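You operate a simulated robot arm through the tools that you are given. There is no shell and no other tool. Be economical: measure what you need, move in short steps, check, and stop when the job is done.

You run a simulated two-armed robot. Do the job below in one go: nothing can be reset, and whatever is moved stays where it is left.

## Task
Put the red-cap square bottle on top of the brown thick dark block. Then open the upper right cabinet drawer, take the brown stopper and put it in the inside of the upper right cabinet drawer, then shut the drawer. Keep to this order. Set down upright: red-cap square bottle.

The check looks at the end state, three seconds after you hand in, the way a careful person would. Anything else that was tipped, shoved, dropped, spilled or broken makes it a failure. A push-on lid holds only when it is set on centred and level and pressed home; a screw cap is set on level and turned clockwise until tight.

## Robot
Two 7-joint arms with two-finger parallel grippers on one trunk, on a base that drives. Base frame: it is fixed to the floor where the robot stands at the start and does not move with it; the origin is under the middle of the robot, x ahead of it, y to its left, z up; the surface under the hand at the start is at about z = 0.86. Units: m, degrees, N and s.
The left shoulder is at the start at [0.02, 0.113, 1.247], the right one opposite. With the tool pointing down near the work surface each hand reaches from about 0.2 to 0.6 m from the robot's upright axis, wherever it stands, measured 20 degrees to its own side. Places, roughly: brown stopper (4x4x4 cm) [0.6, 0, 0.9]; inside of the upper right cabinet drawer [0.9, -0.7, 0.4]; red-cap square bottle (6x6x14 cm) [0.5, -0.1, 0.9]; upper right cabinet drawer [0.8, -0.8, 0.4]. Payload 1.57 kg a hand.
The TCP of each hand is the grasp point between the finger pads, 0.03 m short of the fingertips. In the tool frame z runs along the fingers and y along their closing line. The gripper opens to 0.08 m. The fingers are 0.017 m wide and 0.012 m thick; the gripper's body (0.04 by 0.082 m) begins 0.08 m behind the TCP.
Orientation is that of the tool frame in the base frame, as a unit quaternion [x, y, z, w]. With the fingers straight down and closing along the base's y, the tool's x points along the base's -x, its y along +y and its z along -z.

## Interface
- The arms move only by the tool apply_moves. It takes "left_commands", "right_commands" or both (then of equal length, played together; a hand with none holds still); each is a list of rows, each an object (a shift or turn left out is 0, a gripper value left out holds the last) with "xyz": the shift along the tool's x, y, z in m, a list of three; "angular": the turn, a rotation vector about the tool's x, y, z in degrees, a list of three. In form: [{"xyz": [tx, ty, tz], "angular": [ax, ay, az]}, ...]. A call has 1 to 8 rows; each row is the pose to reach, as a shift and turn from the pose commanded when the call began, along the tool's axes at that moment. "left_jaw" and "right_jaw" are, for a hand that has rows, the finger opening in m, from 0 to 0.08, set as the call begins (left out, the last holds). Each row takes 0.2 s and may step no farther than 0.05 m and 8.6 degrees from the row before; otherwise, or with a gripper value out of range, the whole call is refused. Where a pose cannot be reached the arm comes as near as it can. A force on the tool above 40 N (or 10 N above the force at the start of the call, whichever is more), or a blocked arm, ends the call early, and 0.2 s more pass. Each finger travels about 0.045 m/s and halts on what it meets, pressing with about 26 N; the grip force reading is that of the motor and also rises with nothing between the fingers. The clock runs only during rows and for 0.2 s after the last one: add rows that repeat a pose to give the fingers time. It gives the time, the measured TCP pose, the force on the tool (base axes), the opening and the grip force at its end, in the units of the frame above (readings bear some noise), with the torque about the TCP (base axes, N m) and any sound that the robot's microphone picked up.
- Cameras (640 x 400 px; columns grow to the right, rows downward): "scene" is now at [0.081, 0.0053, 1.3789]; the picture's right is [0.06, -1.00, 0.00], its down [-0.60, -0.04, -0.80] and it looks along [0.80, 0.05, -0.60] (base axes); focal length 251 px, centre (320, 200). "left" rides on the left gripper at [0.072, 0.007, -0.122] in its tool frame; the picture's right is [-0.09, 1.00, 0.00], its down [-0.84, -0.08, -0.54] and it looks along [-0.54, -0.05, 0.84] (tool axes); focal length 238 px, centre (320, 200). "right" rides on the right gripper at [0.072, -0.007, -0.122] in its tool frame; the picture's right is [0.09, 1.00, 0.00], its down [-0.84, 0.08, -0.54] and it looks along [-0.54, 0.05, 0.84] (tool axes); focal length 238 px, centre (320, 200). There is no depth. A picture from a camera that has moved, and an enlarged one, comes with that camera's place and axes in the base frame and with its lens. The place of the scene camera against the robot may be out by one fixed shift of up to 0.025 m in any direction.
- snapshot(camera): a new picture of that camera. The clock stands still meanwhile.
- raise_lower(by): slides the trunk up (or, below 0, down) by that many m; the arms and the scene camera ride with it, the base frame stays. It gives what a move gives, with no picture.
- drive_base(legs): drives the robot by 1 to 6 legs, each [ahead, left, turn to the left] in m, m and degrees, along the robot's own axes; the way and the turn of a leg run together, so that a leg with both is an arc; at most 1.5 m and 180 degrees a leg. The arms and the cameras ride along, it lands a little off, and it stops where it bumps. It gives what a move gives.
- aim_head(pan, tilt): turns the head with the scene camera to pan (to the left, within 80 degrees either way) and tilt (down, from -29 to 69), counted from straight ahead of the robot. It gives what a move gives.
- zoom(camera, box): a new picture of the part [left, top, right, bottom] of that camera's present view, enlarged. The clock stands still meanwhile.
- sign_off(): hands the job in; it is judged then, once.

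Go step by step. Nothing tells you exact positions but the pictures and the camera data: compare them with the known pose of the tool, close in by small moves and look again before you grip or let go. The budget is 165 turns and 122 pictures, counting those below and the enlarged ones. Unless the task says otherwise, let go and move clear before handing in, and close with one line.

The tools are called after ">>>" as name(argument=value, ...) on one line, values as JSON. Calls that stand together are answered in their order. apply_moves: Moves the arms, as the interface text tells. Its arguments: {"type":"object","properties":{"left_commands":{"type":"array"},"left_jaw":{"type":"number"},"right_commands":{"type":"array"},"right_jaw":{"type":"number"}},"required":[]} The other tools are called the same way: raise_lower (by) slides the trunk up or down; drive_base (legs) drives the base; aim_head (pan, tilt) turns the head that bears the scene camera; snapshot (camera) takes a picture; zoom (camera, box) takes an enlarged picture of a part of a camera's view; sign_off () hands the job in.

At the start:

```text
time_s: 0.0
left_tcp_pos: [0.43, 0.1933, 1.2306]
left_ee_rot: [0.0, 1.0, -0.001, 0.0]
left_wrist_force: [-0.5, -0.2, -0.1]
left_wrist_torque: [-0.01, 0.0, -0.01]
left_opening: 0.08
left_gripper_force: 0.1
right_tcp_pos: [0.3792, -0.2138, 1.1579]
right_ee_rot: [0.0, 1.0, 0.0, 0.0]
right_wrist_force: [0.1, 0.7, 0.5]
right_wrist_torque: [0.03, -0.01, -0.01]
right_opening: 0.0798
right_gripper_force: 0.1
trunk travel left (down, up): [-0.3, 0.27]
robot x, y, heading: [-0.0005, 0.0033, -0.1]
head pan, tilt: [3.4, 36.6]
```

scene: 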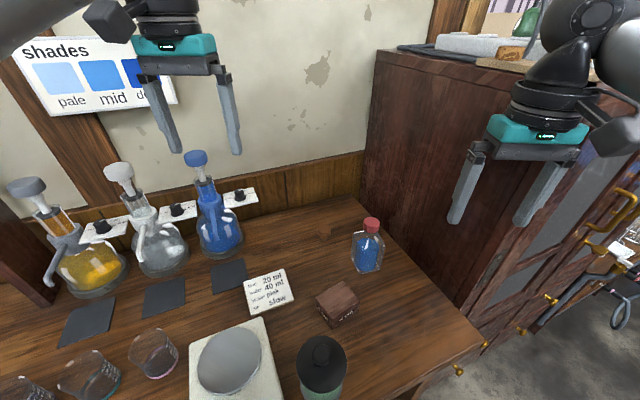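
right: 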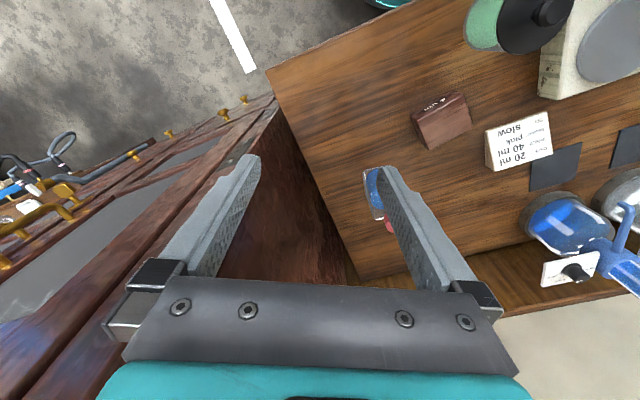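
left: 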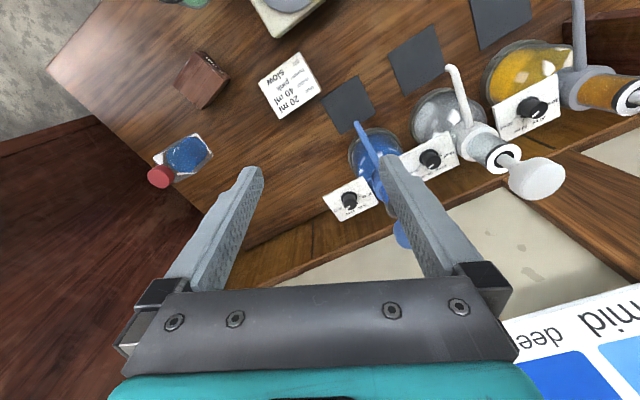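

I see the red-cap bottle near the cabinet, the dark brown block nearer to me, and a brown stopper blending in with the table around pixel (323,228). I'll zoom in to locate them.

>>> zoom(camera="scene", box=[280, 200, 420, 340])

>>> zoom(camera="left", box=[120, 20, 320, 240])

>>> zoom(camera="scene", box=[420, 150, 640, 400])

```text
2.86 times, centred on (350, 270) of scene
camera zoom: at [0.081, 0.0053, 1.3789], right [0.06, -1.0, 0.0], down [-0.6, -0.04, -0.8], along [0.8, 0.05, -0.6], focal length 717 px, centre (234, 0)
```

zoom: 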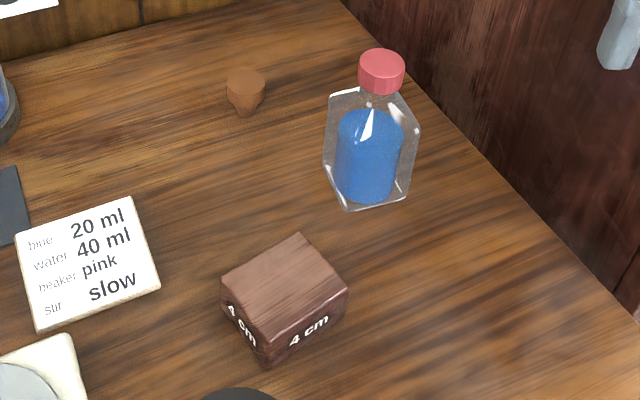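

```text
1.82 times, centred on (220, 130) of left
camera zoom: at [0.3575, 0.2, 1.3517], right [0.09, 1.0, 0.0], down [0.84, -0.08, 0.54], along [0.54, -0.05, -0.84], focal length 433 px, centre (502, 327)
```

zoom: 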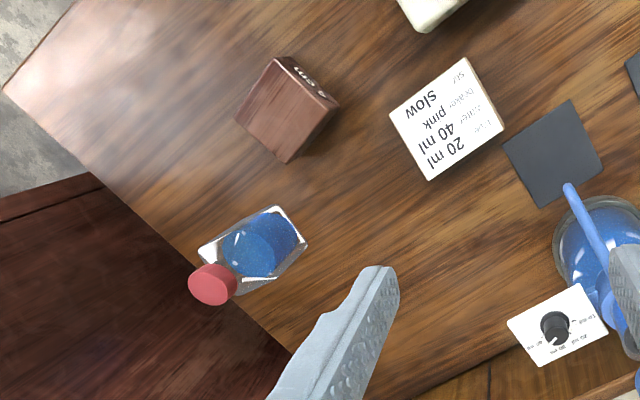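

```text
1.60 times, centred on (530, 275) of scene
camera zoom: at [0.081, 0.0053, 1.3789], right [0.06, -1.0, 0.0], down [-0.6, -0.04, -0.8], along [0.8, 0.05, -0.6], focal length 402 px, centre (-16, 80)
```

zoom: 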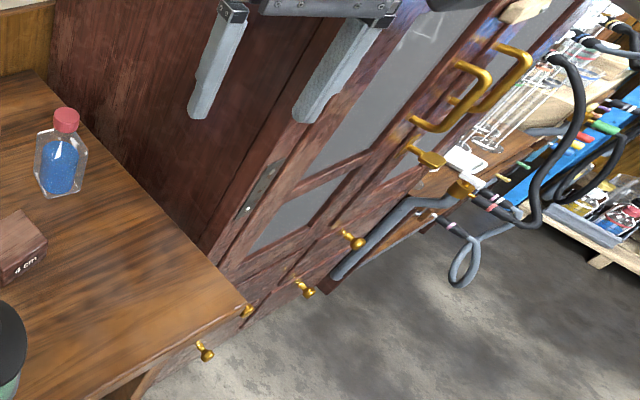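

The bottle is at about (0.51,-0.083), turned about 20°. The block is at about (0.38,-0.01), and the cabinet is yawed about 27° so its front faces away to the right. I'll move the right hand above the bottle and look.

>>> apply_moves(right_commands=[{"xyz": [-0.03, 0.035, 0], "angular": [0, 0, -5]}, {"xyz": [-0.06, 0.065, 0], "angular": [0, 0, -10]}, {"xyz": [-0.09, 0.095, 0], "angular": [0, 0, -15]}, {"xyz": [-0.11, 0.115, 0], "angular": [0, 0, -20]}, {"xyz": [-0.131, 0.131, 0], "angular": [0, 0, -20]}, {"xyz": [-0.131, 0.131, 0], "angular": [0, 0, -20]}], right_jaw=0.08)

>>> snapshot(camera="right")

>>> snapshot(camera="scene")

```text
time_s: 1.4
left_tcp_pos: [0.4301, 0.1937, 1.2317]
left_ee_rot: [-0.001, 1.0, 0.001, 0.0]
left_wrist_force: [0.4, 0.6, -0.2]
left_wrist_torque: [0.01, -0.01, 0.0]
left_opening: 0.0801
left_gripper_force: 0.1
right_tcp_pos: [0.5087, -0.0814, 1.1604]
right_ee_rot: [-0.174, 0.985, 0.0, 0.0]
right_wrist_force: [0.1, 0.7, 0.4]
right_wrist_torque: [0.0, 0.02, -0.02]
right_opening: 0.08
right_gripper_force: 0.0
trunk travel left (down, up): [-0.3, 0.27]
robot x, y, heading: [-0.0007, 0.0009, 0.2]
head pan, tilt: [3.4, 36.6]
```

```text
115 pictures are left
camera right: at [0.4427, -0.1125, 1.2806], right [-0.43, 0.9, 0.0], down [0.76, 0.36, 0.54], along [0.49, 0.23, -0.84], focal length 238 px, centre (320, 200)
```

right: 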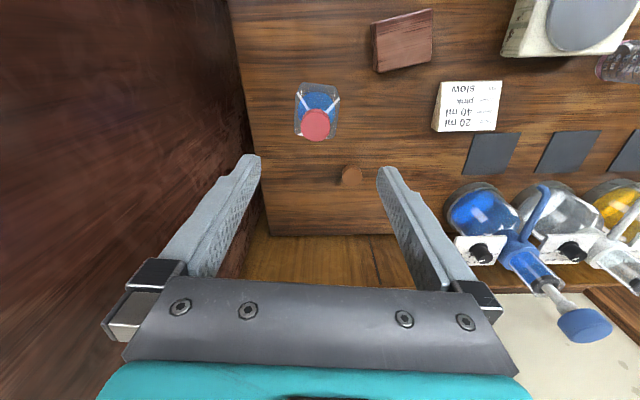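

```text
114 pictures are left
camera scene: at [0.0808, 0.0048, 1.379], right [0.06, -1.0, 0.0], down [-0.59, -0.04, -0.8], along [0.8, 0.05, -0.6], focal length 251 px, centre (320, 200)
```

scene: 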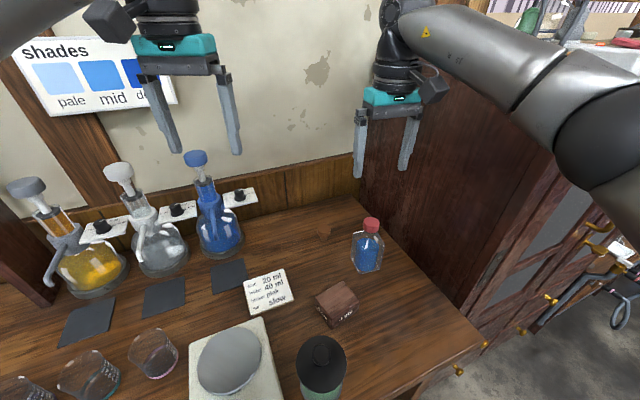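

The hand is over the bottle. I'll zoom to get the bottle's exact orientation.

>>> zoom(camera="right", box=[270, 60, 370, 160])

>>> zoom(camera="right", box=[350, 0, 460, 90])

```text
4.00 times, centred on (320, 110) of right
camera zoom: at [0.4427, -0.1125, 1.2806], right [-0.43, 0.9, 0.0], down [0.76, 0.36, 0.54], along [0.49, 0.23, -0.84], focal length 953 px, centre (320, 560)
```

zoom: 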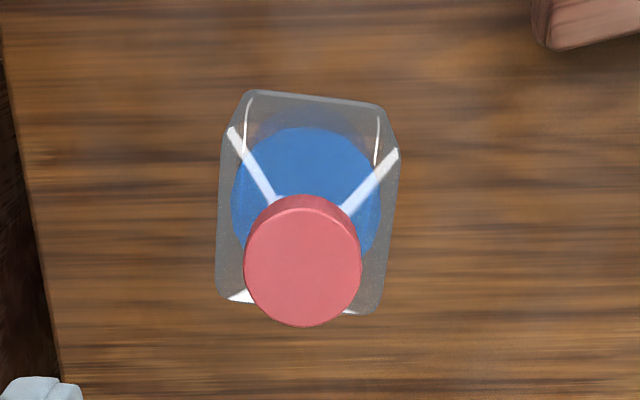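

```text
4.44 times, centred on (405, 45) of right
camera zoom: at [0.4427, -0.1125, 1.2806], right [-0.43, 0.9, 0.0], down [0.76, 0.36, 0.54], along [0.49, 0.23, -0.84], focal length 1059 px, centre (-58, 889)
```

zoom: 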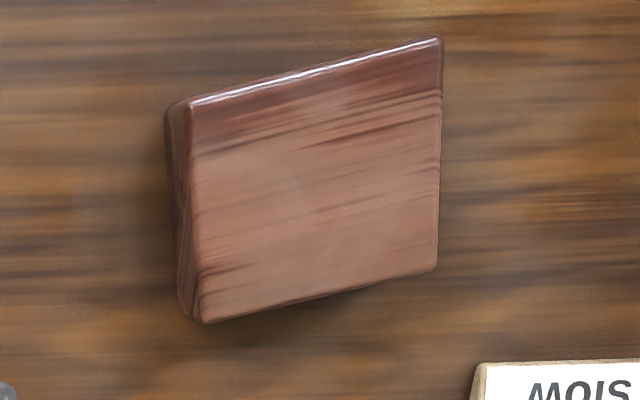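

Bottle yaw matches the tool at 20°, centre about (0.515,-0.083). I'll centre the hand and descend in stages.

>>> apply_moves(right_commands=[{"xyz": [-0.005, -0.004, 0.03]}, {"xyz": [-0.005, -0.004, 0.06]}, {"xyz": [-0.005, -0.004, 0.09]}, {"xyz": [-0.005, -0.004, 0.09]}])

>>> snapshot(camera="right")

>>> snapshot(camera="scene")

```text
time_s: 2.4
left_tcp_pos: [0.4298, 0.1926, 1.2302]
left_ee_rot: [0.0, 1.0, 0.0, 0.0]
left_wrist_force: [-0.1, 0.4, -0.1]
left_wrist_torque: [0.0, -0.01, 0.01]
left_opening: 0.0802
left_gripper_force: 0.1
right_tcp_pos: [0.5152, -0.0841, 1.0699]
right_ee_rot: [-0.173, 0.985, 0.0, 0.0]
right_wrist_force: [-0.6, -0.8, 0.3]
right_wrist_torque: [0.01, 0.02, -0.01]
right_opening: 0.08
right_gripper_force: 0.0
trunk travel left (down, up): [-0.3, 0.27]
robot x, y, heading: [0.001, 0.0003, -0.1]
head pan, tilt: [3.4, 36.6]
```

```text
111 pictures are left
camera right: at [0.449, -0.1153, 1.1899], right [-0.43, 0.9, 0.0], down [0.76, 0.36, 0.54], along [0.49, 0.23, -0.84], focal length 238 px, centre (320, 200)
```

right: 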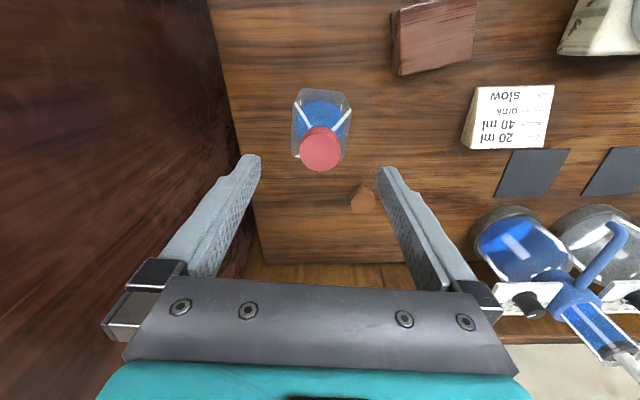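

```text
110 pictures are left
camera scene: at [0.0809, 0.0054, 1.379], right [0.06, -1.0, 0.0], down [-0.6, -0.04, -0.8], along [0.8, 0.05, -0.6], focal length 251 px, centre (320, 200)
```

scene: 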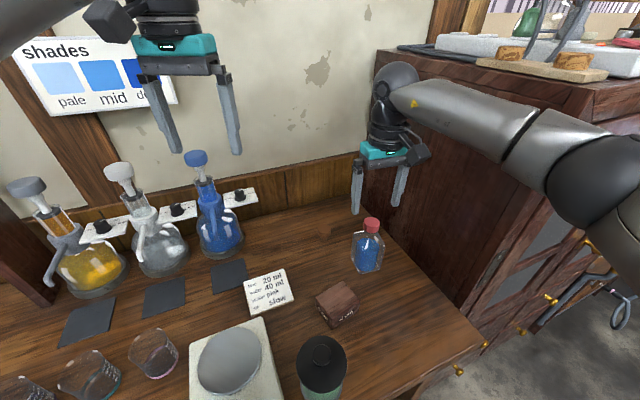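

The cap lies centred between the fingers. I'll descend to z≈0.94.

>>> apply_moves(right_commands=[{"xyz": [0.001, 0, 0.03]}, {"xyz": [0.001, 0, 0.06]}, {"xyz": [0.001, 0, 0.09]}, {"xyz": [0.001, 0, 0.11]}, {"xyz": [0.001, 0, 0.13]}, {"xyz": [0.001, 0, 0.13]}])

>>> snapshot(camera="right")

>>> zoom(camera="scene", box=[300, 150, 460, 310])

```text
time_s: 3.8
left_tcp_pos: [0.4298, 0.1929, 1.2305]
left_ee_rot: [0.001, 1.0, 0.001, 0.0]
left_wrist_force: [0.2, 0.8, 1.1]
left_wrist_torque: [0.01, 0.03, 0.0]
left_opening: 0.08
left_gripper_force: 0.1
right_tcp_pos: [0.5146, -0.0856, 0.9366]
right_ee_rot: [-0.174, 0.985, 0.0, 0.0]
right_wrist_force: [-0.4, 0.2, -0.5]
right_wrist_torque: [-0.02, 0.02, 0.01]
right_opening: 0.0799
right_gripper_force: 0.0
trunk travel left (down, up): [-0.3, 0.27]
robot x, y, heading: [-0.0026, -0.001, -0.0]
head pan, tilt: [3.4, 36.6]
```

```text
109 pictures are left
camera right: at [0.449, -0.1155, 1.0573], right [-0.43, 0.9, 0.0], down [0.76, 0.36, 0.54], along [0.49, 0.23, -0.84], focal length 238 px, centre (320, 200)
```

right: 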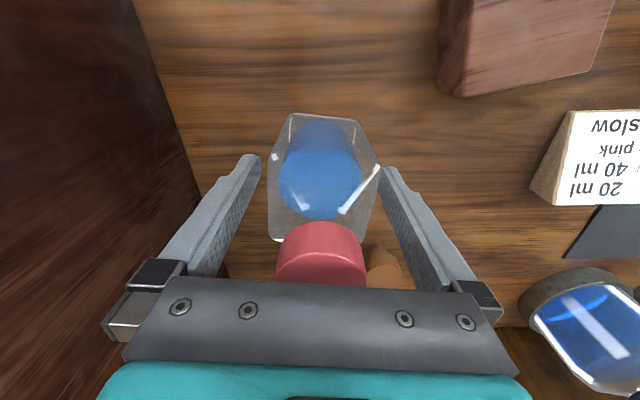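

```text
2.50 times, centred on (380, 230) of scene
camera zoom: at [0.081, 0.0053, 1.379], right [0.06, -1.0, 0.0], down [-0.6, -0.04, -0.8], along [0.8, 0.05, -0.6], focal length 628 px, centre (170, 125)
```

zoom: 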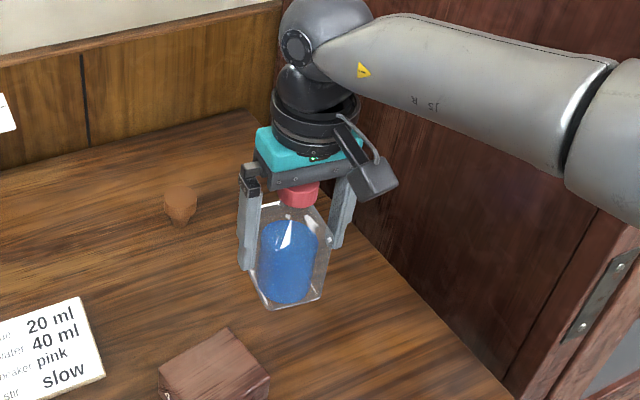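

Fingers straddle the body and the cap clears the gripper. I'll close gently and check the grip.

>>> apply_moves(right_commands=[{"xyz": [0, 0, 0]}, {"xyz": [0, 0, 0]}, {"xyz": [0, 0, 0]}, {"xyz": [0, 0, 0]}], right_jaw=0.045)

>>> snapshot(camera="right")

```text
time_s: 4.8
left_tcp_pos: [0.4309, 0.1937, 1.231]
left_ee_rot: [0.0, 1.0, 0.0, 0.0]
left_wrist_force: [0.7, -0.1, 0.0]
left_wrist_torque: [0.01, 0.0, -0.01]
left_opening: 0.0803
left_gripper_force: 0.1
right_tcp_pos: [0.5157, -0.0853, 0.937]
right_ee_rot: [-0.174, 0.985, 0.0, 0.0]
right_wrist_force: [0.0, -0.3, 0.3]
right_wrist_torque: [0.02, -0.01, 0.03]
right_opening: 0.0591
right_gripper_force: 25.8
trunk travel left (down, up): [-0.3, 0.27]
robot x, y, heading: [0.002, -0.0021, -0.1]
head pan, tilt: [3.4, 36.6]
```

```text
107 pictures are left
camera right: at [0.449, -0.1153, 1.0576], right [-0.43, 0.9, 0.0], down [0.76, 0.36, 0.54], along [0.49, 0.23, -0.84], focal length 238 px, centre (320, 200)
```

right: 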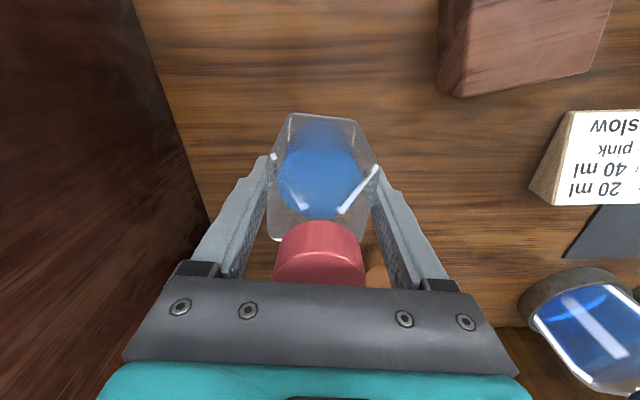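

Grip holds at 0.059 m. Block centre is about (0.389,-0.012), top about 0.90, yaw about 37°. I'll lift straight up first.

>>> apply_moves(right_commands=[{"xyz": [0, 0, -0.02]}, {"xyz": [0, 0, -0.05]}, {"xyz": [0, 0, -0.08]}, {"xyz": [0, 0, -0.11]}, {"xyz": [0, 0, -0.11]}], left_commands=[{"xyz": [0, 0.01, 0]}, {"xyz": [0, 0.025, 0]}, {"xyz": [0, 0.04, 0]}, {"xyz": [0, 0.05, 0]}, {"xyz": [0, 0.06, 0]}])

>>> apply_moves(right_commands=[{"xyz": [0.015, 0.018, 0], "angular": [0, 0, -3]}, {"xyz": [0.035, 0.042, 0], "angular": [0, 0, -7]}, {"xyz": [0.055, 0.066, 0], "angular": [0, 0, -11]}, {"xyz": [0.075, 0.09, 0], "angular": [0, 0, -15]}, {"xyz": [0.087, 0.104, 0], "angular": [0, 0, -17]}, {"xyz": [0.0934, 0.1117, 0], "angular": [0, 0, -17]}, {"xyz": [0.0934, 0.1117, 0], "angular": [0, 0, -17]}])

>>> snapshot(camera="right")

>>> snapshot(camera="scene")

>>> snapshot(camera="left")

```text
time_s: 6.0
left_tcp_pos: [0.4304, 0.2541, 1.2306]
left_ee_rot: [-0.001, 1.0, 0.0, 0.0]
left_wrist_force: [0.1, 0.5, -0.3]
left_wrist_torque: [0.02, 0.02, 0.02]
left_opening: 0.0801
left_gripper_force: 0.1
right_tcp_pos: [0.5159, -0.0856, 1.0468]
right_ee_rot: [-0.174, 0.985, 0.0, -0.001]
right_wrist_force: [-0.1, 0.4, -3.1]
right_wrist_torque: [0.02, 0.03, 0.02]
right_opening: 0.0594
right_gripper_force: 25.8
trunk travel left (down, up): [-0.3, 0.27]
robot x, y, heading: [-0.0009, 0.0011, -0.2]
head pan, tilt: [3.4, 36.6]
```

```text
time_s: 7.6
left_tcp_pos: [0.4305, 0.2544, 1.2319]
left_ee_rot: [0.0, 1.0, 0.0, 0.0]
left_wrist_force: [0.3, 0.1, -0.3]
left_wrist_torque: [-0.02, 0.02, 0.0]
left_opening: 0.0801
left_gripper_force: 0.0
right_tcp_pos: [0.3897, -0.0117, 1.0487]
right_ee_rot: [-0.316, 0.949, 0.0, 0.0]
right_wrist_force: [0.1, -0.1, -2.5]
right_wrist_torque: [0.01, 0.02, 0.0]
right_opening: 0.0594
right_gripper_force: 26.0
trunk travel left (down, up): [-0.3, 0.27]
robot x, y, heading: [-0.0012, -0.0023, -0.0]
head pan, tilt: [3.4, 36.6]
```

```text
106 pictures are left
camera right: at [0.3351, -0.0593, 1.1698], right [-0.67, 0.74, 0.0], down [0.62, 0.57, 0.54], along [0.4, 0.36, -0.84], focal length 238 px, centre (320, 200)
```

right: 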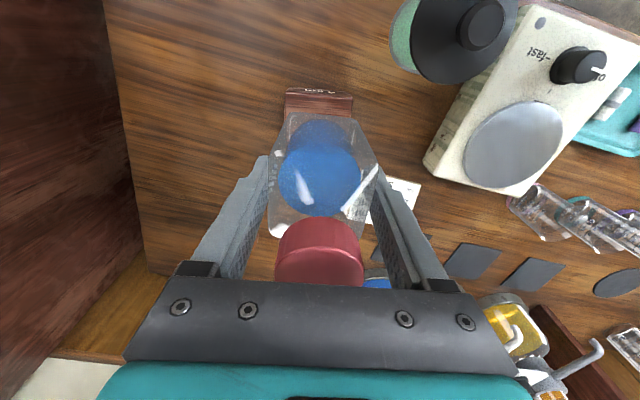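

```text
105 pictures are left
camera scene: at [0.0812, 0.0052, 1.3789], right [0.06, -1.0, 0.0], down [-0.6, -0.04, -0.8], along [0.8, 0.05, -0.6], focal length 251 px, centre (320, 200)
```

scene: 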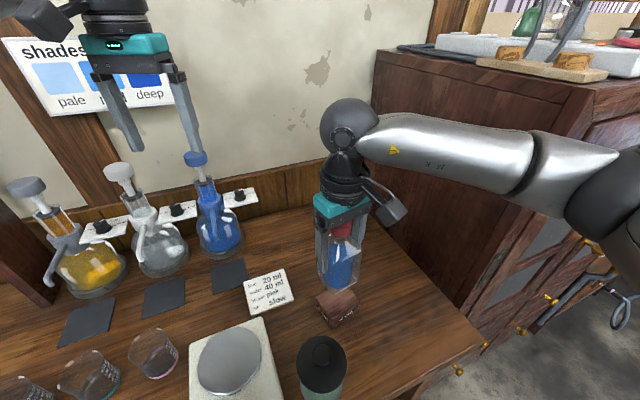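

```text
104 pictures are left
camera left: at [0.3582, 0.2602, 1.3524], right [0.09, 1.0, 0.0], down [0.84, -0.08, 0.54], along [0.54, -0.05, -0.84], focal length 238 px, centre (320, 200)
```

left: 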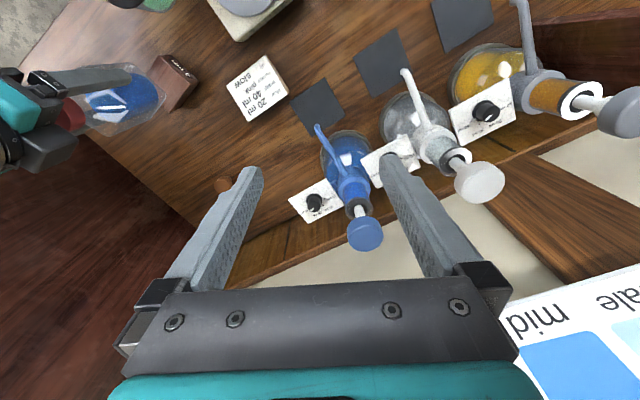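

The bottle is above the block. I'll descend to just above it and check alignment.

>>> apply_moves(right_commands=[{"xyz": [0, 0, 0.025]}, {"xyz": [0, 0, 0.05]}, {"xyz": [0, 0, 0.05]}])

>>> zoom(camera="scene", box=[280, 220, 400, 340])

>>> zoom(camera="left", box=[60, 20, 240, 160])

>>> zoom(camera="right", box=[240, 60, 400, 240])

```text
time_s: 8.4
left_tcp_pos: [0.4312, 0.2538, 1.232]
left_ee_rot: [0.0, 1.0, 0.0, 0.0]
left_wrist_force: [0.4, 0.2, -0.3]
left_wrist_torque: [0.01, 0.04, -0.01]
left_opening: 0.0801
left_gripper_force: 0.0
right_tcp_pos: [0.3892, -0.0098, 0.9973]
right_ee_rot: [-0.317, 0.948, 0.001, 0.001]
right_wrist_force: [-1.3, 0.9, -2.7]
right_wrist_torque: [-0.03, 0.02, -0.02]
right_opening: 0.0591
right_gripper_force: 26.1
trunk travel left (down, up): [-0.3, 0.27]
robot x, y, heading: [-0.0016, -0.0033, 0.0]
head pan, tilt: [3.4, 36.6]
```

```text
3.33 times, centred on (340, 280) of scene
camera zoom: at [0.0812, 0.0053, 1.3789], right [0.06, -1.0, 0.0], down [-0.6, -0.04, -0.8], along [0.8, 0.05, -0.6], focal length 837 px, centre (253, -67)
```

zoom: 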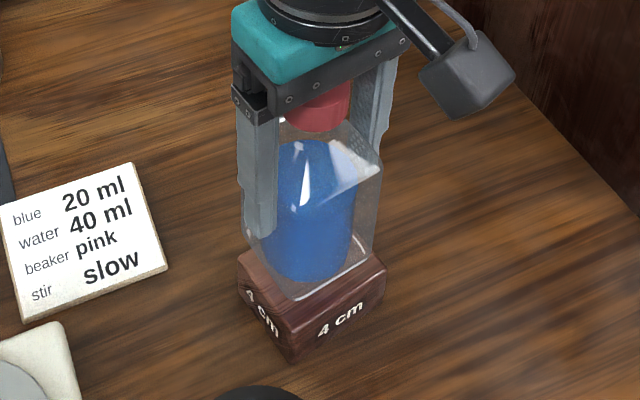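

```text
2.86 times, centred on (150, 90) of left
camera zoom: at [0.3581, 0.2603, 1.3524], right [0.09, 1.0, 0.0], down [0.84, -0.08, 0.54], along [0.54, -0.05, -0.84], focal length 681 px, centre (806, 514)
```

zoom: 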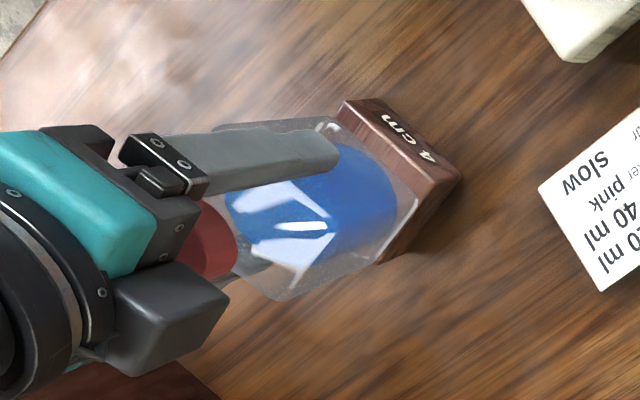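

```text
2.22 times, centred on (320, 150) of right
camera zoom: at [0.3353, -0.0584, 1.1181], right [-0.67, 0.74, 0.0], down [0.62, 0.57, 0.54], along [0.4, 0.36, -0.84], focal length 530 px, centre (320, 311)
```

zoom: 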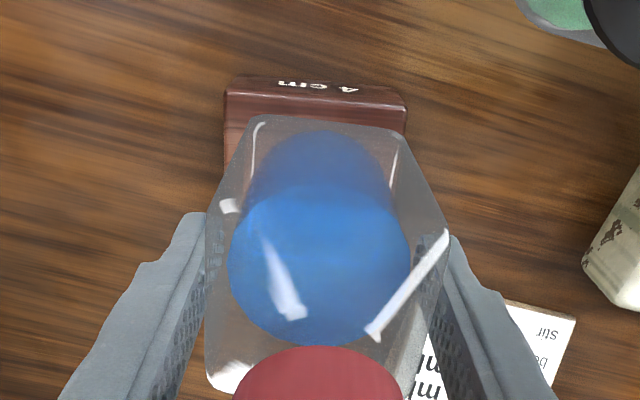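

Alignment is within ~5 mm. I'll nudge 3 mm and lower onto the block.

>>> apply_moves(right_commands=[{"xyz": [0, -0.003, 0.006]}, {"xyz": [0, -0.003, 0.012]}, {"xyz": [0, -0.003, 0.016]}, {"xyz": [0, -0.003, 0.016]}])

>>> zoom(camera="scene", box=[280, 220, 400, 340])

```text
time_s: 9.4
left_tcp_pos: [0.43, 0.2539, 1.2308]
left_ee_rot: [0.0, 1.0, -0.001, 0.0]
left_wrist_force: [0.3, 0.8, -0.2]
left_wrist_torque: [0.02, -0.03, -0.01]
left_opening: 0.0797
left_gripper_force: 0.0
right_tcp_pos: [0.3918, -0.0147, 0.9813]
right_ee_rot: [-0.317, 0.948, 0.0, 0.0]
right_wrist_force: [-0.5, -1.5, -2.7]
right_wrist_torque: [0.01, 0.02, 0.03]
right_opening: 0.0594
right_gripper_force: 25.8
trunk travel left (down, up): [-0.3, 0.27]
robot x, y, heading: [-0.0002, -0.0013, -0.0]
head pan, tilt: [3.4, 36.6]
```

```text
3.33 times, centred on (340, 280) of scene
camera zoom: at [0.0812, 0.0053, 1.3789], right [0.06, -1.0, 0.0], down [-0.6, -0.04, -0.8], along [0.8, 0.05, -0.6], focal length 837 px, centre (253, -67)
```

zoom: 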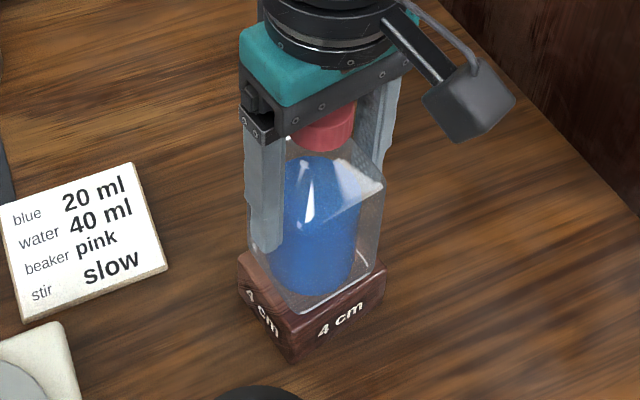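

Nearly touching. I'll lower a few millimetres watching the force.

>>> apply_moves(right_commands=[{"xyz": [0, 0.001, 0.002]}, {"xyz": [0, 0.001, 0.004]}, {"xyz": [0, 0.001, 0.004]}])

```text
time_s: 10.2
left_tcp_pos: [0.4297, 0.2543, 1.2309]
left_ee_rot: [0.0, 1.0, -0.001, -0.001]
left_wrist_force: [-0.5, -0.1, -0.5]
left_wrist_torque: [-0.02, -0.05, -0.03]
left_opening: 0.0801
left_gripper_force: 0.1
right_tcp_pos: [0.3901, -0.014, 0.9795]
right_ee_rot: [-0.318, 0.948, 0.0, 0.002]
right_wrist_force: [1.7, -2.7, 14.8]
right_wrist_torque: [-0.23, -0.24, 0.0]
right_opening: 0.0592
right_gripper_force: 26.9
trunk travel left (down, up): [-0.3, 0.27]
robot x, y, heading: [0.0026, -0.0016, 0.1]
head pan, tilt: [3.4, 36.6]
```

Contact made. I'll relax 1.5 mm and open the fingers.

>>> apply_moves(right_commands=[{"xyz": [0, 0, -0.0012]}, {"xyz": [0, 0, -0.0012]}])

>>> apply_moves(right_commands=[{"xyz": [0, 0, 0]}, {"xyz": [0, 0, 0]}, {"xyz": [0, 0, 0]}, {"xyz": [0, 0, 0]}], right_jaw=0.08)

>>> snapshot(camera="right")

>>> zoom(camera="scene", box=[280, 220, 400, 340])

```text
time_s: 10.8
left_tcp_pos: [0.4305, 0.2539, 1.2317]
left_ee_rot: [0.0, 1.0, 0.0, 0.0]
left_wrist_force: [-0.2, -0.2, 0.7]
left_wrist_torque: [0.01, -0.02, 0.0]
left_opening: 0.0802
left_gripper_force: 0.1
right_tcp_pos: [0.3888, -0.0136, 0.9791]
right_ee_rot: [-0.317, 0.948, 0.0, 0.0]
right_wrist_force: [2.8, 0.8, 3.4]
right_wrist_torque: [0.15, -0.38, -0.01]
right_opening: 0.0595
right_gripper_force: 25.7
trunk travel left (down, up): [-0.3, 0.27]
robot x, y, heading: [0.0023, 0.0015, -0.0]
head pan, tilt: [3.4, 36.6]
```

```text
time_s: 11.8
left_tcp_pos: [0.4309, 0.2543, 1.2319]
left_ee_rot: [0.0, 1.0, 0.0, 0.0]
left_wrist_force: [0.3, 0.3, 0.3]
left_wrist_torque: [0.01, 0.0, -0.01]
left_opening: 0.0798
left_gripper_force: 0.1
right_tcp_pos: [0.3902, -0.0145, 0.9788]
right_ee_rot: [-0.318, 0.948, 0.0, -0.001]
right_wrist_force: [0.3, 0.1, 0.1]
right_wrist_torque: [0.0, 0.01, 0.0]
right_opening: 0.0802
right_gripper_force: 0.1
trunk travel left (down, up): [-0.3, 0.27]
robot x, y, heading: [-0.0014, -0.0024, -0.1]
head pan, tilt: [3.4, 36.6]
```

```text
99 pictures are left
camera right: at [0.3357, -0.062, 1.1003], right [-0.67, 0.74, 0.0], down [0.62, 0.57, 0.54], along [0.4, 0.36, -0.84], focal length 238 px, centre (320, 200)
```

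right: 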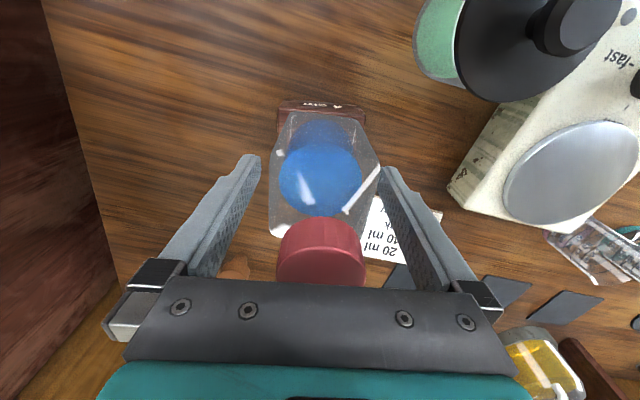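

```text
3.33 times, centred on (340, 280) of scene
camera zoom: at [0.081, 0.0053, 1.3789], right [0.06, -1.0, 0.0], down [-0.6, -0.04, -0.8], along [0.8, 0.05, -0.6], focal length 837 px, centre (253, -67)
```

zoom: 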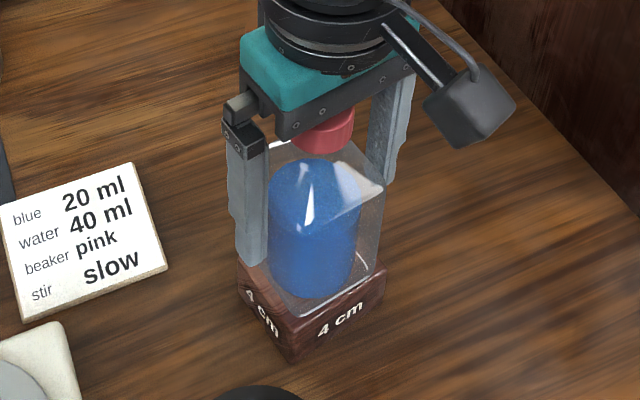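

Bottle stands free on the block. I'll raise straight up.

>>> apply_moves(right_commands=[{"xyz": [0, 0, -0.03]}, {"xyz": [0, 0, -0.07]}, {"xyz": [0, 0, -0.12]}, {"xyz": [0, 0, -0.17]}, {"xyz": [0, 0, -0.2]}, {"xyz": [0, 0, -0.2]}])

>>> snapshot(camera="scene")

>>> snapshot(camera="right")

```text
time_s: 13.2
left_tcp_pos: [0.431, 0.2542, 1.2331]
left_ee_rot: [0.0, 1.0, 0.001, 0.0]
left_wrist_force: [0.4, 0.6, 0.0]
left_wrist_torque: [-0.05, 0.02, 0.0]
left_opening: 0.0801
left_gripper_force: 0.0
right_tcp_pos: [0.3927, -0.0155, 1.1794]
right_ee_rot: [-0.317, 0.948, 0.001, 0.0]
right_wrist_force: [-1.0, 0.4, 0.8]
right_wrist_torque: [0.0, 0.0, -0.01]
right_opening: 0.0802
right_gripper_force: 0.1
trunk travel left (down, up): [-0.3, 0.27]
robot x, y, heading: [0.0059, 0.0029, 0.1]
head pan, tilt: [3.4, 36.6]
```

```text
97 pictures are left
camera scene: at [0.081, 0.0052, 1.3789], right [0.06, -1.0, 0.0], down [-0.6, -0.04, -0.8], along [0.8, 0.05, -0.6], focal length 251 px, centre (320, 200)
```

scene: 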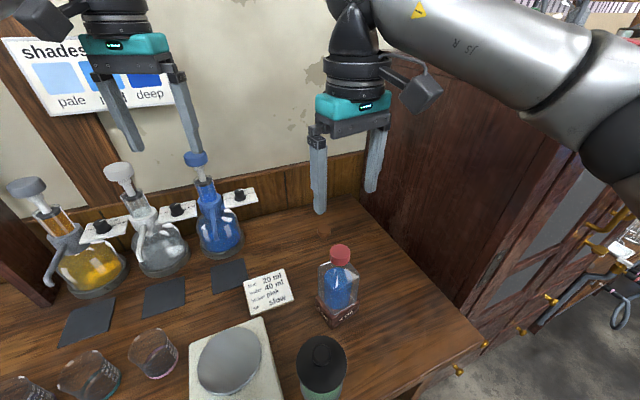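

```text
96 pictures are left
camera right: at [0.3376, -0.0631, 1.3008], right [-0.67, 0.74, 0.0], down [0.62, 0.57, 0.54], along [0.4, 0.36, -0.84], focal length 238 px, centre (320, 200)
```

right: 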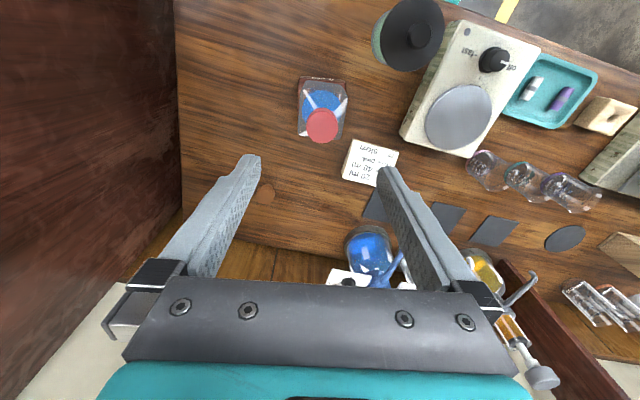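

The bottle stands upright on the block. Next, I'll back the robot away from the table to get a clear view of the cabinet front.

>>> drive_base(legs=[[-0.3, 0, 0]])

>>> aim_head(pan=-45, tilt=30)

>>> snapshot(camera="scene")

```text
time_s: 15.2
left_tcp_pos: [0.1371, 0.2563, 1.2313]
left_ee_rot: [-0.001, 1.0, 0.0, 0.0]
left_wrist_force: [-0.8, 0.4, -0.3]
left_wrist_torque: [-0.02, 0.01, 0.01]
left_opening: 0.08
left_gripper_force: 0.1
right_tcp_pos: [0.0991, -0.0142, 1.1791]
right_ee_rot: [-0.318, 0.948, -0.001, 0.0]
right_wrist_force: [0.5, -0.5, -1.1]
right_wrist_torque: [-0.02, -0.06, -0.02]
right_opening: 0.0801
right_gripper_force: 0.1
trunk travel left (down, up): [-0.3, 0.27]
robot x, y, heading: [-0.2921, -0.0023, 0.2]
head pan, tilt: [3.4, 36.6]
```

```text
time_s: 16.4
left_tcp_pos: [0.1382, 0.255, 1.2306]
left_ee_rot: [-0.001, 1.0, 0.0, 0.0]
left_wrist_force: [0.3, 0.0, -0.7]
left_wrist_torque: [0.0, -0.02, 0.0]
left_opening: 0.0799
left_gripper_force: 0.0
right_tcp_pos: [0.0996, -0.0138, 1.1798]
right_ee_rot: [-0.318, 0.948, 0.0, 0.0]
right_wrist_force: [-1.0, -0.5, -0.8]
right_wrist_torque: [0.01, -0.01, 0.0]
right_opening: 0.08
right_gripper_force: 0.2
trunk travel left (down, up): [-0.3, 0.27]
robot x, y, heading: [-0.2914, -0.0032, 0.1]
head pan, tilt: [-45.0, 30.0]
```

```text
95 pictures are left
camera scene: at [-0.2337, -0.0639, 1.3892], right [-0.7, -0.71, 0.0], down [-0.35, 0.35, -0.87], along [0.61, -0.61, -0.5], focal length 251 px, centre (320, 200)
```

scene: 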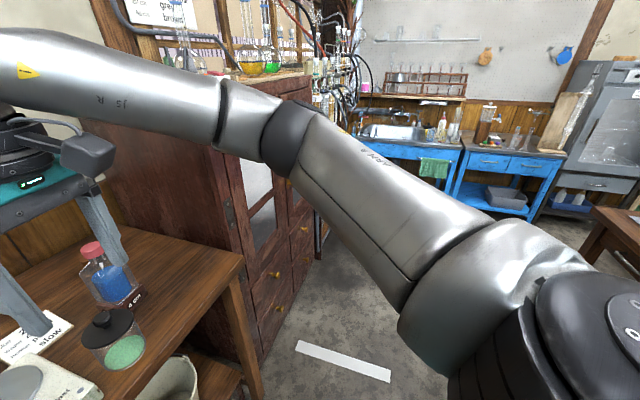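

The arm blocks the view but the floor to the right is clear. I'll strafe right and turn to face the cabinet front.

>>> drive_base(legs=[[0, -0.7, 0]])

>>> drive_base(legs=[[0, -0.3, 25]])

>>> aim_head(pan=0, tilt=35)

>>> snapshot(camera="scene")

```text
time_s: 20.2
left_tcp_pos: [0.1397, -0.431, 1.2319]
left_ee_rot: [-0.005, 1.0, 0.0, 0.0]
left_wrist_force: [0.2, 0.5, 0.7]
left_wrist_torque: [-0.02, 0.04, -0.03]
left_opening: 0.0802
left_gripper_force: 0.0
right_tcp_pos: [0.1037, -0.7007, 1.1794]
right_ee_rot: [-0.321, 0.947, -0.001, 0.0]
right_wrist_force: [0.1, -0.5, -0.7]
right_wrist_torque: [0.03, 0.03, 0.01]
right_opening: 0.0799
right_gripper_force: 0.1
trunk travel left (down, up): [-0.3, 0.27]
robot x, y, heading: [-0.2897, -0.6899, 0.6]
head pan, tilt: [-45.0, 30.0]
```

```text
time_s: 22.2
left_tcp_pos: [0.06, -0.5711, 1.2313]
left_ee_rot: [-0.221, 0.975, 0.0, 0.0]
left_wrist_force: [-0.3, -1.0, 0.0]
left_wrist_torque: [0.03, 0.03, 0.0]
left_opening: 0.0803
left_gripper_force: 0.0
right_tcp_pos: [0.1421, -0.8319, 1.1787]
right_ee_rot: [-0.519, 0.855, 0.0, 0.0]
right_wrist_force: [0.0, -0.8, 0.2]
right_wrist_torque: [0.02, -0.03, -0.02]
right_opening: 0.0799
right_gripper_force: 0.2
trunk travel left (down, up): [-0.3, 0.27]
robot x, y, heading: [-0.2178, -0.9898, 25.8]
head pan, tilt: [-45.0, 30.0]
```

```text
time_s: 23.4
left_tcp_pos: [0.0585, -0.5717, 1.2308]
left_ee_rot: [-0.221, 0.975, 0.0, 0.0]
left_wrist_force: [-0.3, -0.7, 1.3]
left_wrist_torque: [0.05, 0.02, -0.01]
left_opening: 0.08
left_gripper_force: 0.2
right_tcp_pos: [0.141, -0.8312, 1.1795]
right_ee_rot: [-0.519, 0.855, 0.001, 0.0]
right_wrist_force: [-0.5, 0.6, 0.2]
right_wrist_torque: [-0.01, 0.02, 0.03]
right_opening: 0.08
right_gripper_force: 0.1
trunk travel left (down, up): [-0.3, 0.27]
robot x, y, heading: [-0.2207, -0.9831, 25.6]
head pan, tilt: [0.0, 35.0]
```

```text
94 pictures are left
camera scene: at [-0.1469, -0.9437, 1.3814], right [0.43, -0.9, 0.0], down [-0.52, -0.25, -0.82], along [0.74, 0.35, -0.57], focal length 251 px, centre (320, 200)
```

scene: 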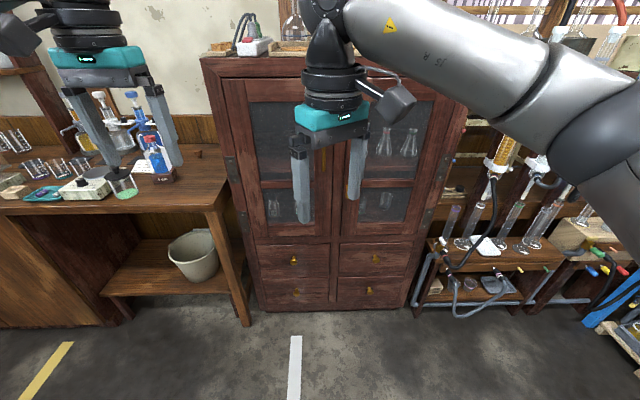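

Now I face the cabinet nearly squarely: it has 2×2 drawers, with the upper right knob at about (0.71,-0.84,0.46). I'll lower the trunk and square up the right hand.

>>> raise_lower(by=-0.29)

>>> apply_moves(right_commands=[{"xyz": [0.018, -0.024, 0], "angular": [0, 0, 7.5]}, {"xyz": [0.036, -0.048, 0], "angular": [0, 0, 15]}, {"xyz": [0.054, -0.072, 0], "angular": [0, 0, 22.5]}, {"xyz": [0.072, -0.096, 0], "angular": [0, 0, 30]}, {"xyz": [0.09, -0.12, 0], "angular": [0, 0, 37]}, {"xyz": [0.09, -0.12, 0], "angular": [0, 0, 37]}])

```text
time_s: 26.3
left_tcp_pos: [0.0606, -0.5719, 0.9425]
left_ee_rot: [-0.222, 0.975, -0.001, 0.0]
left_wrist_force: [0.3, -0.7, -0.2]
left_wrist_torque: [-0.01, 0.02, 0.0]
left_opening: 0.0801
left_gripper_force: 0.0
right_tcp_pos: [0.1411, -0.8317, 0.8901]
right_ee_rot: [-0.519, 0.855, 0.0, 0.0]
right_wrist_force: [-0.5, 0.5, 0.5]
right_wrist_torque: [-0.03, 0.02, 0.02]
right_opening: 0.08
right_gripper_force: 0.1
trunk travel left (down, up): [-0.01, 0.56]
robot x, y, heading: [-0.2193, -0.9858, 25.3]
head pan, tilt: [0.0, 35.0]
```

```text
time_s: 27.7
left_tcp_pos: [0.0603, -0.5718, 0.9411]
left_ee_rot: [-0.222, 0.975, 0.001, 0.0]
left_wrist_force: [0.4, 0.5, 0.4]
left_wrist_torque: [0.03, 0.03, 0.0]
left_opening: 0.0799
left_gripper_force: 0.0
right_tcp_pos: [0.2054, -0.9656, 0.8895]
right_ee_rot: [-0.22, 0.976, 0.0, 0.0]
right_wrist_force: [0.6, -0.4, -0.1]
right_wrist_torque: [0.0, 0.0, 0.03]
right_opening: 0.0801
right_gripper_force: 0.0
trunk travel left (down, up): [-0.01, 0.56]
robot x, y, heading: [-0.219, -0.9873, 25.3]
head pan, tilt: [0.0, 35.0]
```

Now I'll pitch the hand up towards horizontal while lowering it.

>>> apply_moves(right_commands=[{"xyz": [0, 0, 0.04], "angular": [0, -8, 0]}, {"xyz": [0, 0, 0.08], "angular": [0, -16, 0]}, {"xyz": [0, 0, 0.12], "angular": [0, -24, 0]}, {"xyz": [0, 0, 0.16], "angular": [0, -32, 0]}, {"xyz": [0, 0, 0.2], "angular": [0, -40, 0]}, {"xyz": [0, 0, 0.24], "angular": [0, -48, 0]}, {"xyz": [0, 0, 0.27], "angular": [0, -56, 0]}, {"xyz": [0, 0, 0.3], "angular": [0, -64, 0]}])

>>> apply_moves(right_commands=[{"xyz": [0, 0, 0], "angular": [0, -8, 0]}, {"xyz": [0, 0, 0], "angular": [0, -16, 0]}, {"xyz": [0, 0, 0], "angular": [0, -24, 0]}, {"xyz": [0, 0, 0], "angular": [0, -26, 0]}, {"xyz": [0, 0, 0], "angular": [0, -26, 0]}])

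>>> snapshot(camera="scene")

>>> snapshot(camera="right")

```text
time_s: 29.5
left_tcp_pos: [0.0592, -0.571, 0.9419]
left_ee_rot: [-0.221, 0.975, 0.001, -0.001]
left_wrist_force: [0.5, 0.0, -0.1]
left_wrist_torque: [-0.02, 0.04, 0.01]
left_opening: 0.08
left_gripper_force: 0.0
right_tcp_pos: [0.2204, -0.9859, 0.6722]
right_ee_rot: [-0.204, 0.903, 0.084, 0.369]
right_wrist_force: [-0.2, 0.1, 0.4]
right_wrist_torque: [-0.04, -0.01, -0.01]
right_opening: 0.0801
right_gripper_force: 0.1
right hand out of reach, approached as far as the arm can: row 6, 7, 8
trunk travel left (down, up): [-0.01, 0.56]
robot x, y, heading: [-0.2206, -0.9879, 25.4]
head pan, tilt: [0.0, 35.0]
```

```text
time_s: 30.7
left_tcp_pos: [0.0595, -0.571, 0.9413]
left_ee_rot: [-0.222, 0.975, 0.0, 0.0]
left_wrist_force: [-0.9, 0.4, -0.2]
left_wrist_torque: [-0.01, 0.01, 0.01]
left_opening: 0.0798
left_gripper_force: 0.1
right_tcp_pos: [0.2212, -0.9853, 0.6733]
right_ee_rot: [-0.204, 0.903, 0.083, 0.369]
right_wrist_force: [0.1, -0.1, -0.3]
right_wrist_torque: [0.01, 0.05, -0.02]
right_opening: 0.0799
right_gripper_force: 0.2
right hand out of reach, approached as far as the arm can: row 1, 2, 3, 4, 5
trunk travel left (down, up): [-0.01, 0.56]
robot x, y, heading: [-0.2248, -0.984, 25.4]
head pan, tilt: [0.0, 35.0]
```

```text
93 pictures are left
camera scene: at [-0.1469, -0.9436, 1.0914], right [0.43, -0.9, 0.0], down [-0.52, -0.25, -0.82], along [0.74, 0.35, -0.57], focal length 251 px, centre (320, 200)
```

scene: 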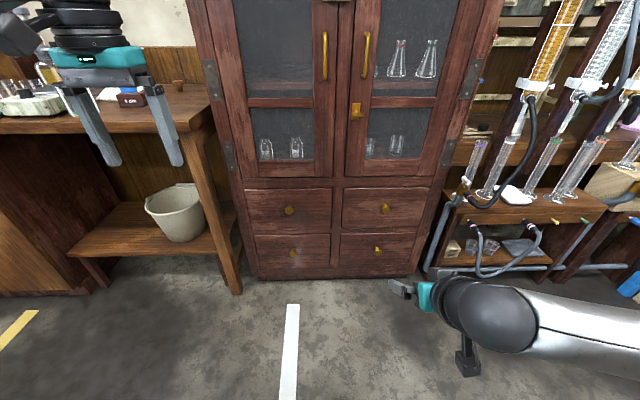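

```text
92 pictures are left
camera right: at [0.0992, -1.0501, 0.708], right [-0.49, 0.87, -0.06], down [0.16, 0.16, 0.97], along [0.86, 0.47, -0.22], focal length 238 px, centre (320, 200)
```

right: 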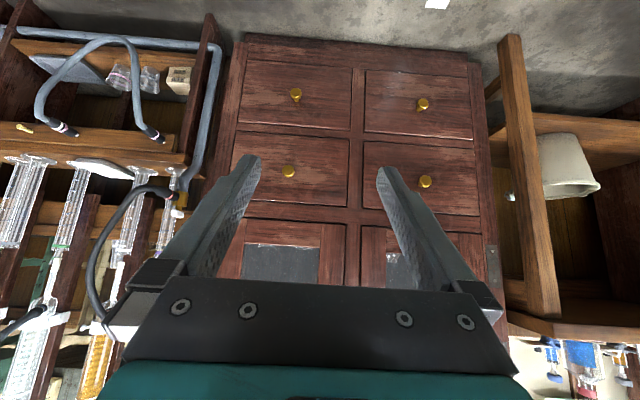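

The hand reached 45° pitch before running out of reach, so it needs to be further forward. The knob triangulates to about (0.687,-0.833,0.493). I'll extend forward to learn how the arm responds.

>>> apply_moves(right_commands=[{"xyz": [-0.03, 0, 0.03]}, {"xyz": [-0.06, 0, 0.06]}, {"xyz": [-0.09, 0, 0.09]}, {"xyz": [-0.12, 0, 0.12]}, {"xyz": [-0.12, 0, 0.12]}])

```text
time_s: 31.9
left_tcp_pos: [0.0593, -0.5713, 0.9408]
left_ee_rot: [-0.221, 0.975, 0.0, 0.0]
left_wrist_force: [-0.1, 0.0, 0.1]
left_wrist_torque: [-0.02, 0.03, -0.01]
left_opening: 0.08
left_gripper_force: 0.0
right_tcp_pos: [0.3743, -0.9126, 0.6675]
right_ee_rot: [-0.206, 0.902, 0.085, 0.369]
right_wrist_force: [-0.3, 1.1, 0.3]
right_wrist_torque: [0.0, 0.05, 0.0]
right_opening: 0.0801
right_gripper_force: 0.1
trunk travel left (down, up): [-0.01, 0.56]
robot x, y, heading: [-0.2208, -0.9882, 25.7]
head pan, tilt: [0.0, 35.0]
```

The command is clamped to the reached pose. Now I'll pitch further at this extension.

>>> apply_moves(right_commands=[{"angular": [0, -8, 0]}, {"angular": [0, -16, 0]}, {"angular": [0, -24, 0]}, {"angular": [0, -32, 0]}, {"angular": [0, -40, 0]}, {"angular": [0, -40, 0]}])

```text
time_s: 33.3
left_tcp_pos: [0.0588, -0.5711, 0.941]
left_ee_rot: [-0.221, 0.975, 0.0, 0.0]
left_wrist_force: [-0.8, 0.6, -0.2]
left_wrist_torque: [-0.01, -0.02, 0.03]
left_opening: 0.0799
left_gripper_force: 0.0
right_tcp_pos: [0.3741, -0.9112, 0.6694]
right_ee_rot: [-0.198, 0.874, 0.098, 0.432]
right_wrist_force: [-0.4, 0.5, -0.7]
right_wrist_torque: [0.03, 0.03, -0.02]
right_opening: 0.0799
right_gripper_force: 0.0
right hand out of reach, approached as far as the arm can: row 2, 3, 4, 5, 6
trunk travel left (down, up): [-0.01, 0.56]
robot x, y, heading: [-0.2207, -0.9876, 25.5]
head pan, tilt: [0.0, 35.0]
```

Pitch tops out near 52°. That may suffice; I'll test lowering to the knob height at this pitch.

>>> apply_moves(right_commands=[{"xyz": [0.03, 0, 0.023]}, {"xyz": [0.06, 0, 0.046]}, {"xyz": [0.09, 0, 0.069]}, {"xyz": [0.115, 0, 0.088]}, {"xyz": [0.135, 0, 0.103]}, {"xyz": [0.135, 0, 0.103]}])

>>> snapshot(camera="right")

>>> snapshot(camera="scene")

```text
time_s: 34.7
left_tcp_pos: [0.0601, -0.5711, 0.9415]
left_ee_rot: [-0.221, 0.975, 0.0, 0.0]
left_wrist_force: [0.2, -0.9, 0.2]
left_wrist_torque: [0.05, -0.02, -0.02]
left_opening: 0.0799
left_gripper_force: 0.1
right_tcp_pos: [0.39, -0.9395, 0.6137]
right_ee_rot: [-0.2, 0.878, 0.114, 0.42]
right_wrist_force: [-0.1, -0.7, 0.2]
right_wrist_torque: [0.05, -0.04, 0.01]
right_opening: 0.0802
right_gripper_force: 0.1
right hand out of reach, approached as far as the arm can: row 1, 2, 3, 4, 5, 6
trunk travel left (down, up): [-0.01, 0.56]
robot x, y, heading: [-0.221, -0.9803, 25.5]
head pan, tilt: [0.0, 35.0]
```

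```text
91 pictures are left
camera right: at [0.2673, -1.0087, 0.6316], right [-0.5, 0.87, -0.04], down [0.06, 0.08, 0.99], along [0.86, 0.49, -0.1], focal length 238 px, centre (320, 200)
```

right: 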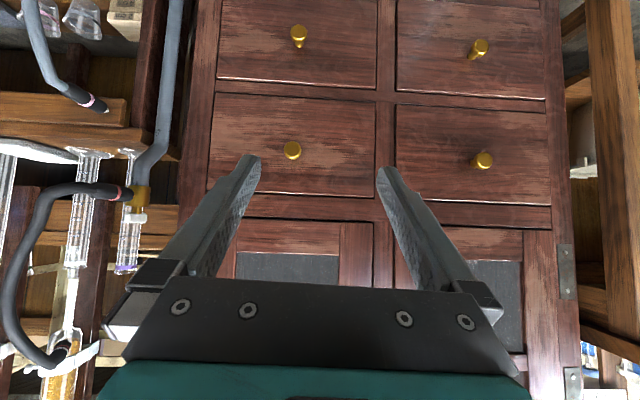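

```text
90 pictures are left
camera scene: at [-0.1468, -0.944, 1.0914], right [0.43, -0.9, 0.0], down [-0.52, -0.25, -0.82], along [0.74, 0.35, -0.57], focal length 251 px, centre (320, 200)
```

scene: 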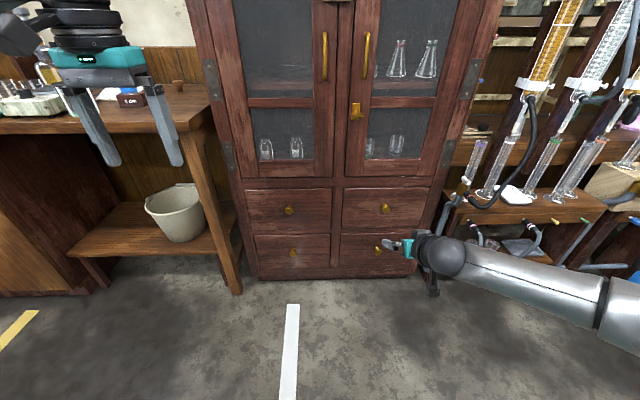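

I'll back off the pitch slightly and try lower and closer to the body.

>>> apply_moves(right_commands=[{"xyz": [0.04, 0, -0.005], "angular": [0, 4, 0]}, {"xyz": [0.08, 0, -0.01], "angular": [0, 8, 0]}, {"xyz": [0.12, 0, -0.015], "angular": [0, 12, 0]}, {"xyz": [0.169, 0, -0.019], "angular": [0, 14, 0]}, {"xyz": [0.169, 0, -0.019], "angular": [0, 14, 0]}])

```text
time_s: 35.9
left_tcp_pos: [0.0608, -0.5713, 0.9417]
left_ee_rot: [-0.221, 0.975, 0.0, 0.001]
left_wrist_force: [0.1, 0.5, 0.5]
left_wrist_torque: [-0.02, 0.06, 0.0]
left_opening: 0.08
left_gripper_force: 0.0
right_tcp_pos: [0.299, -1.0124, 0.4918]
right_ee_rot: [-0.209, 0.921, 0.073, 0.32]
right_wrist_force: [-0.6, 0.0, -0.6]
right_wrist_torque: [0.01, 0.02, 0.01]
right_opening: 0.0799
right_gripper_force: 0.1
right hand out of reach, approached as far as the arm can: row 1, 2, 4, 5
trunk travel left (down, up): [-0.01, 0.56]
robot x, y, heading: [-0.2184, -0.9872, 25.7]
head pan, tilt: [0.0, 35.0]
```

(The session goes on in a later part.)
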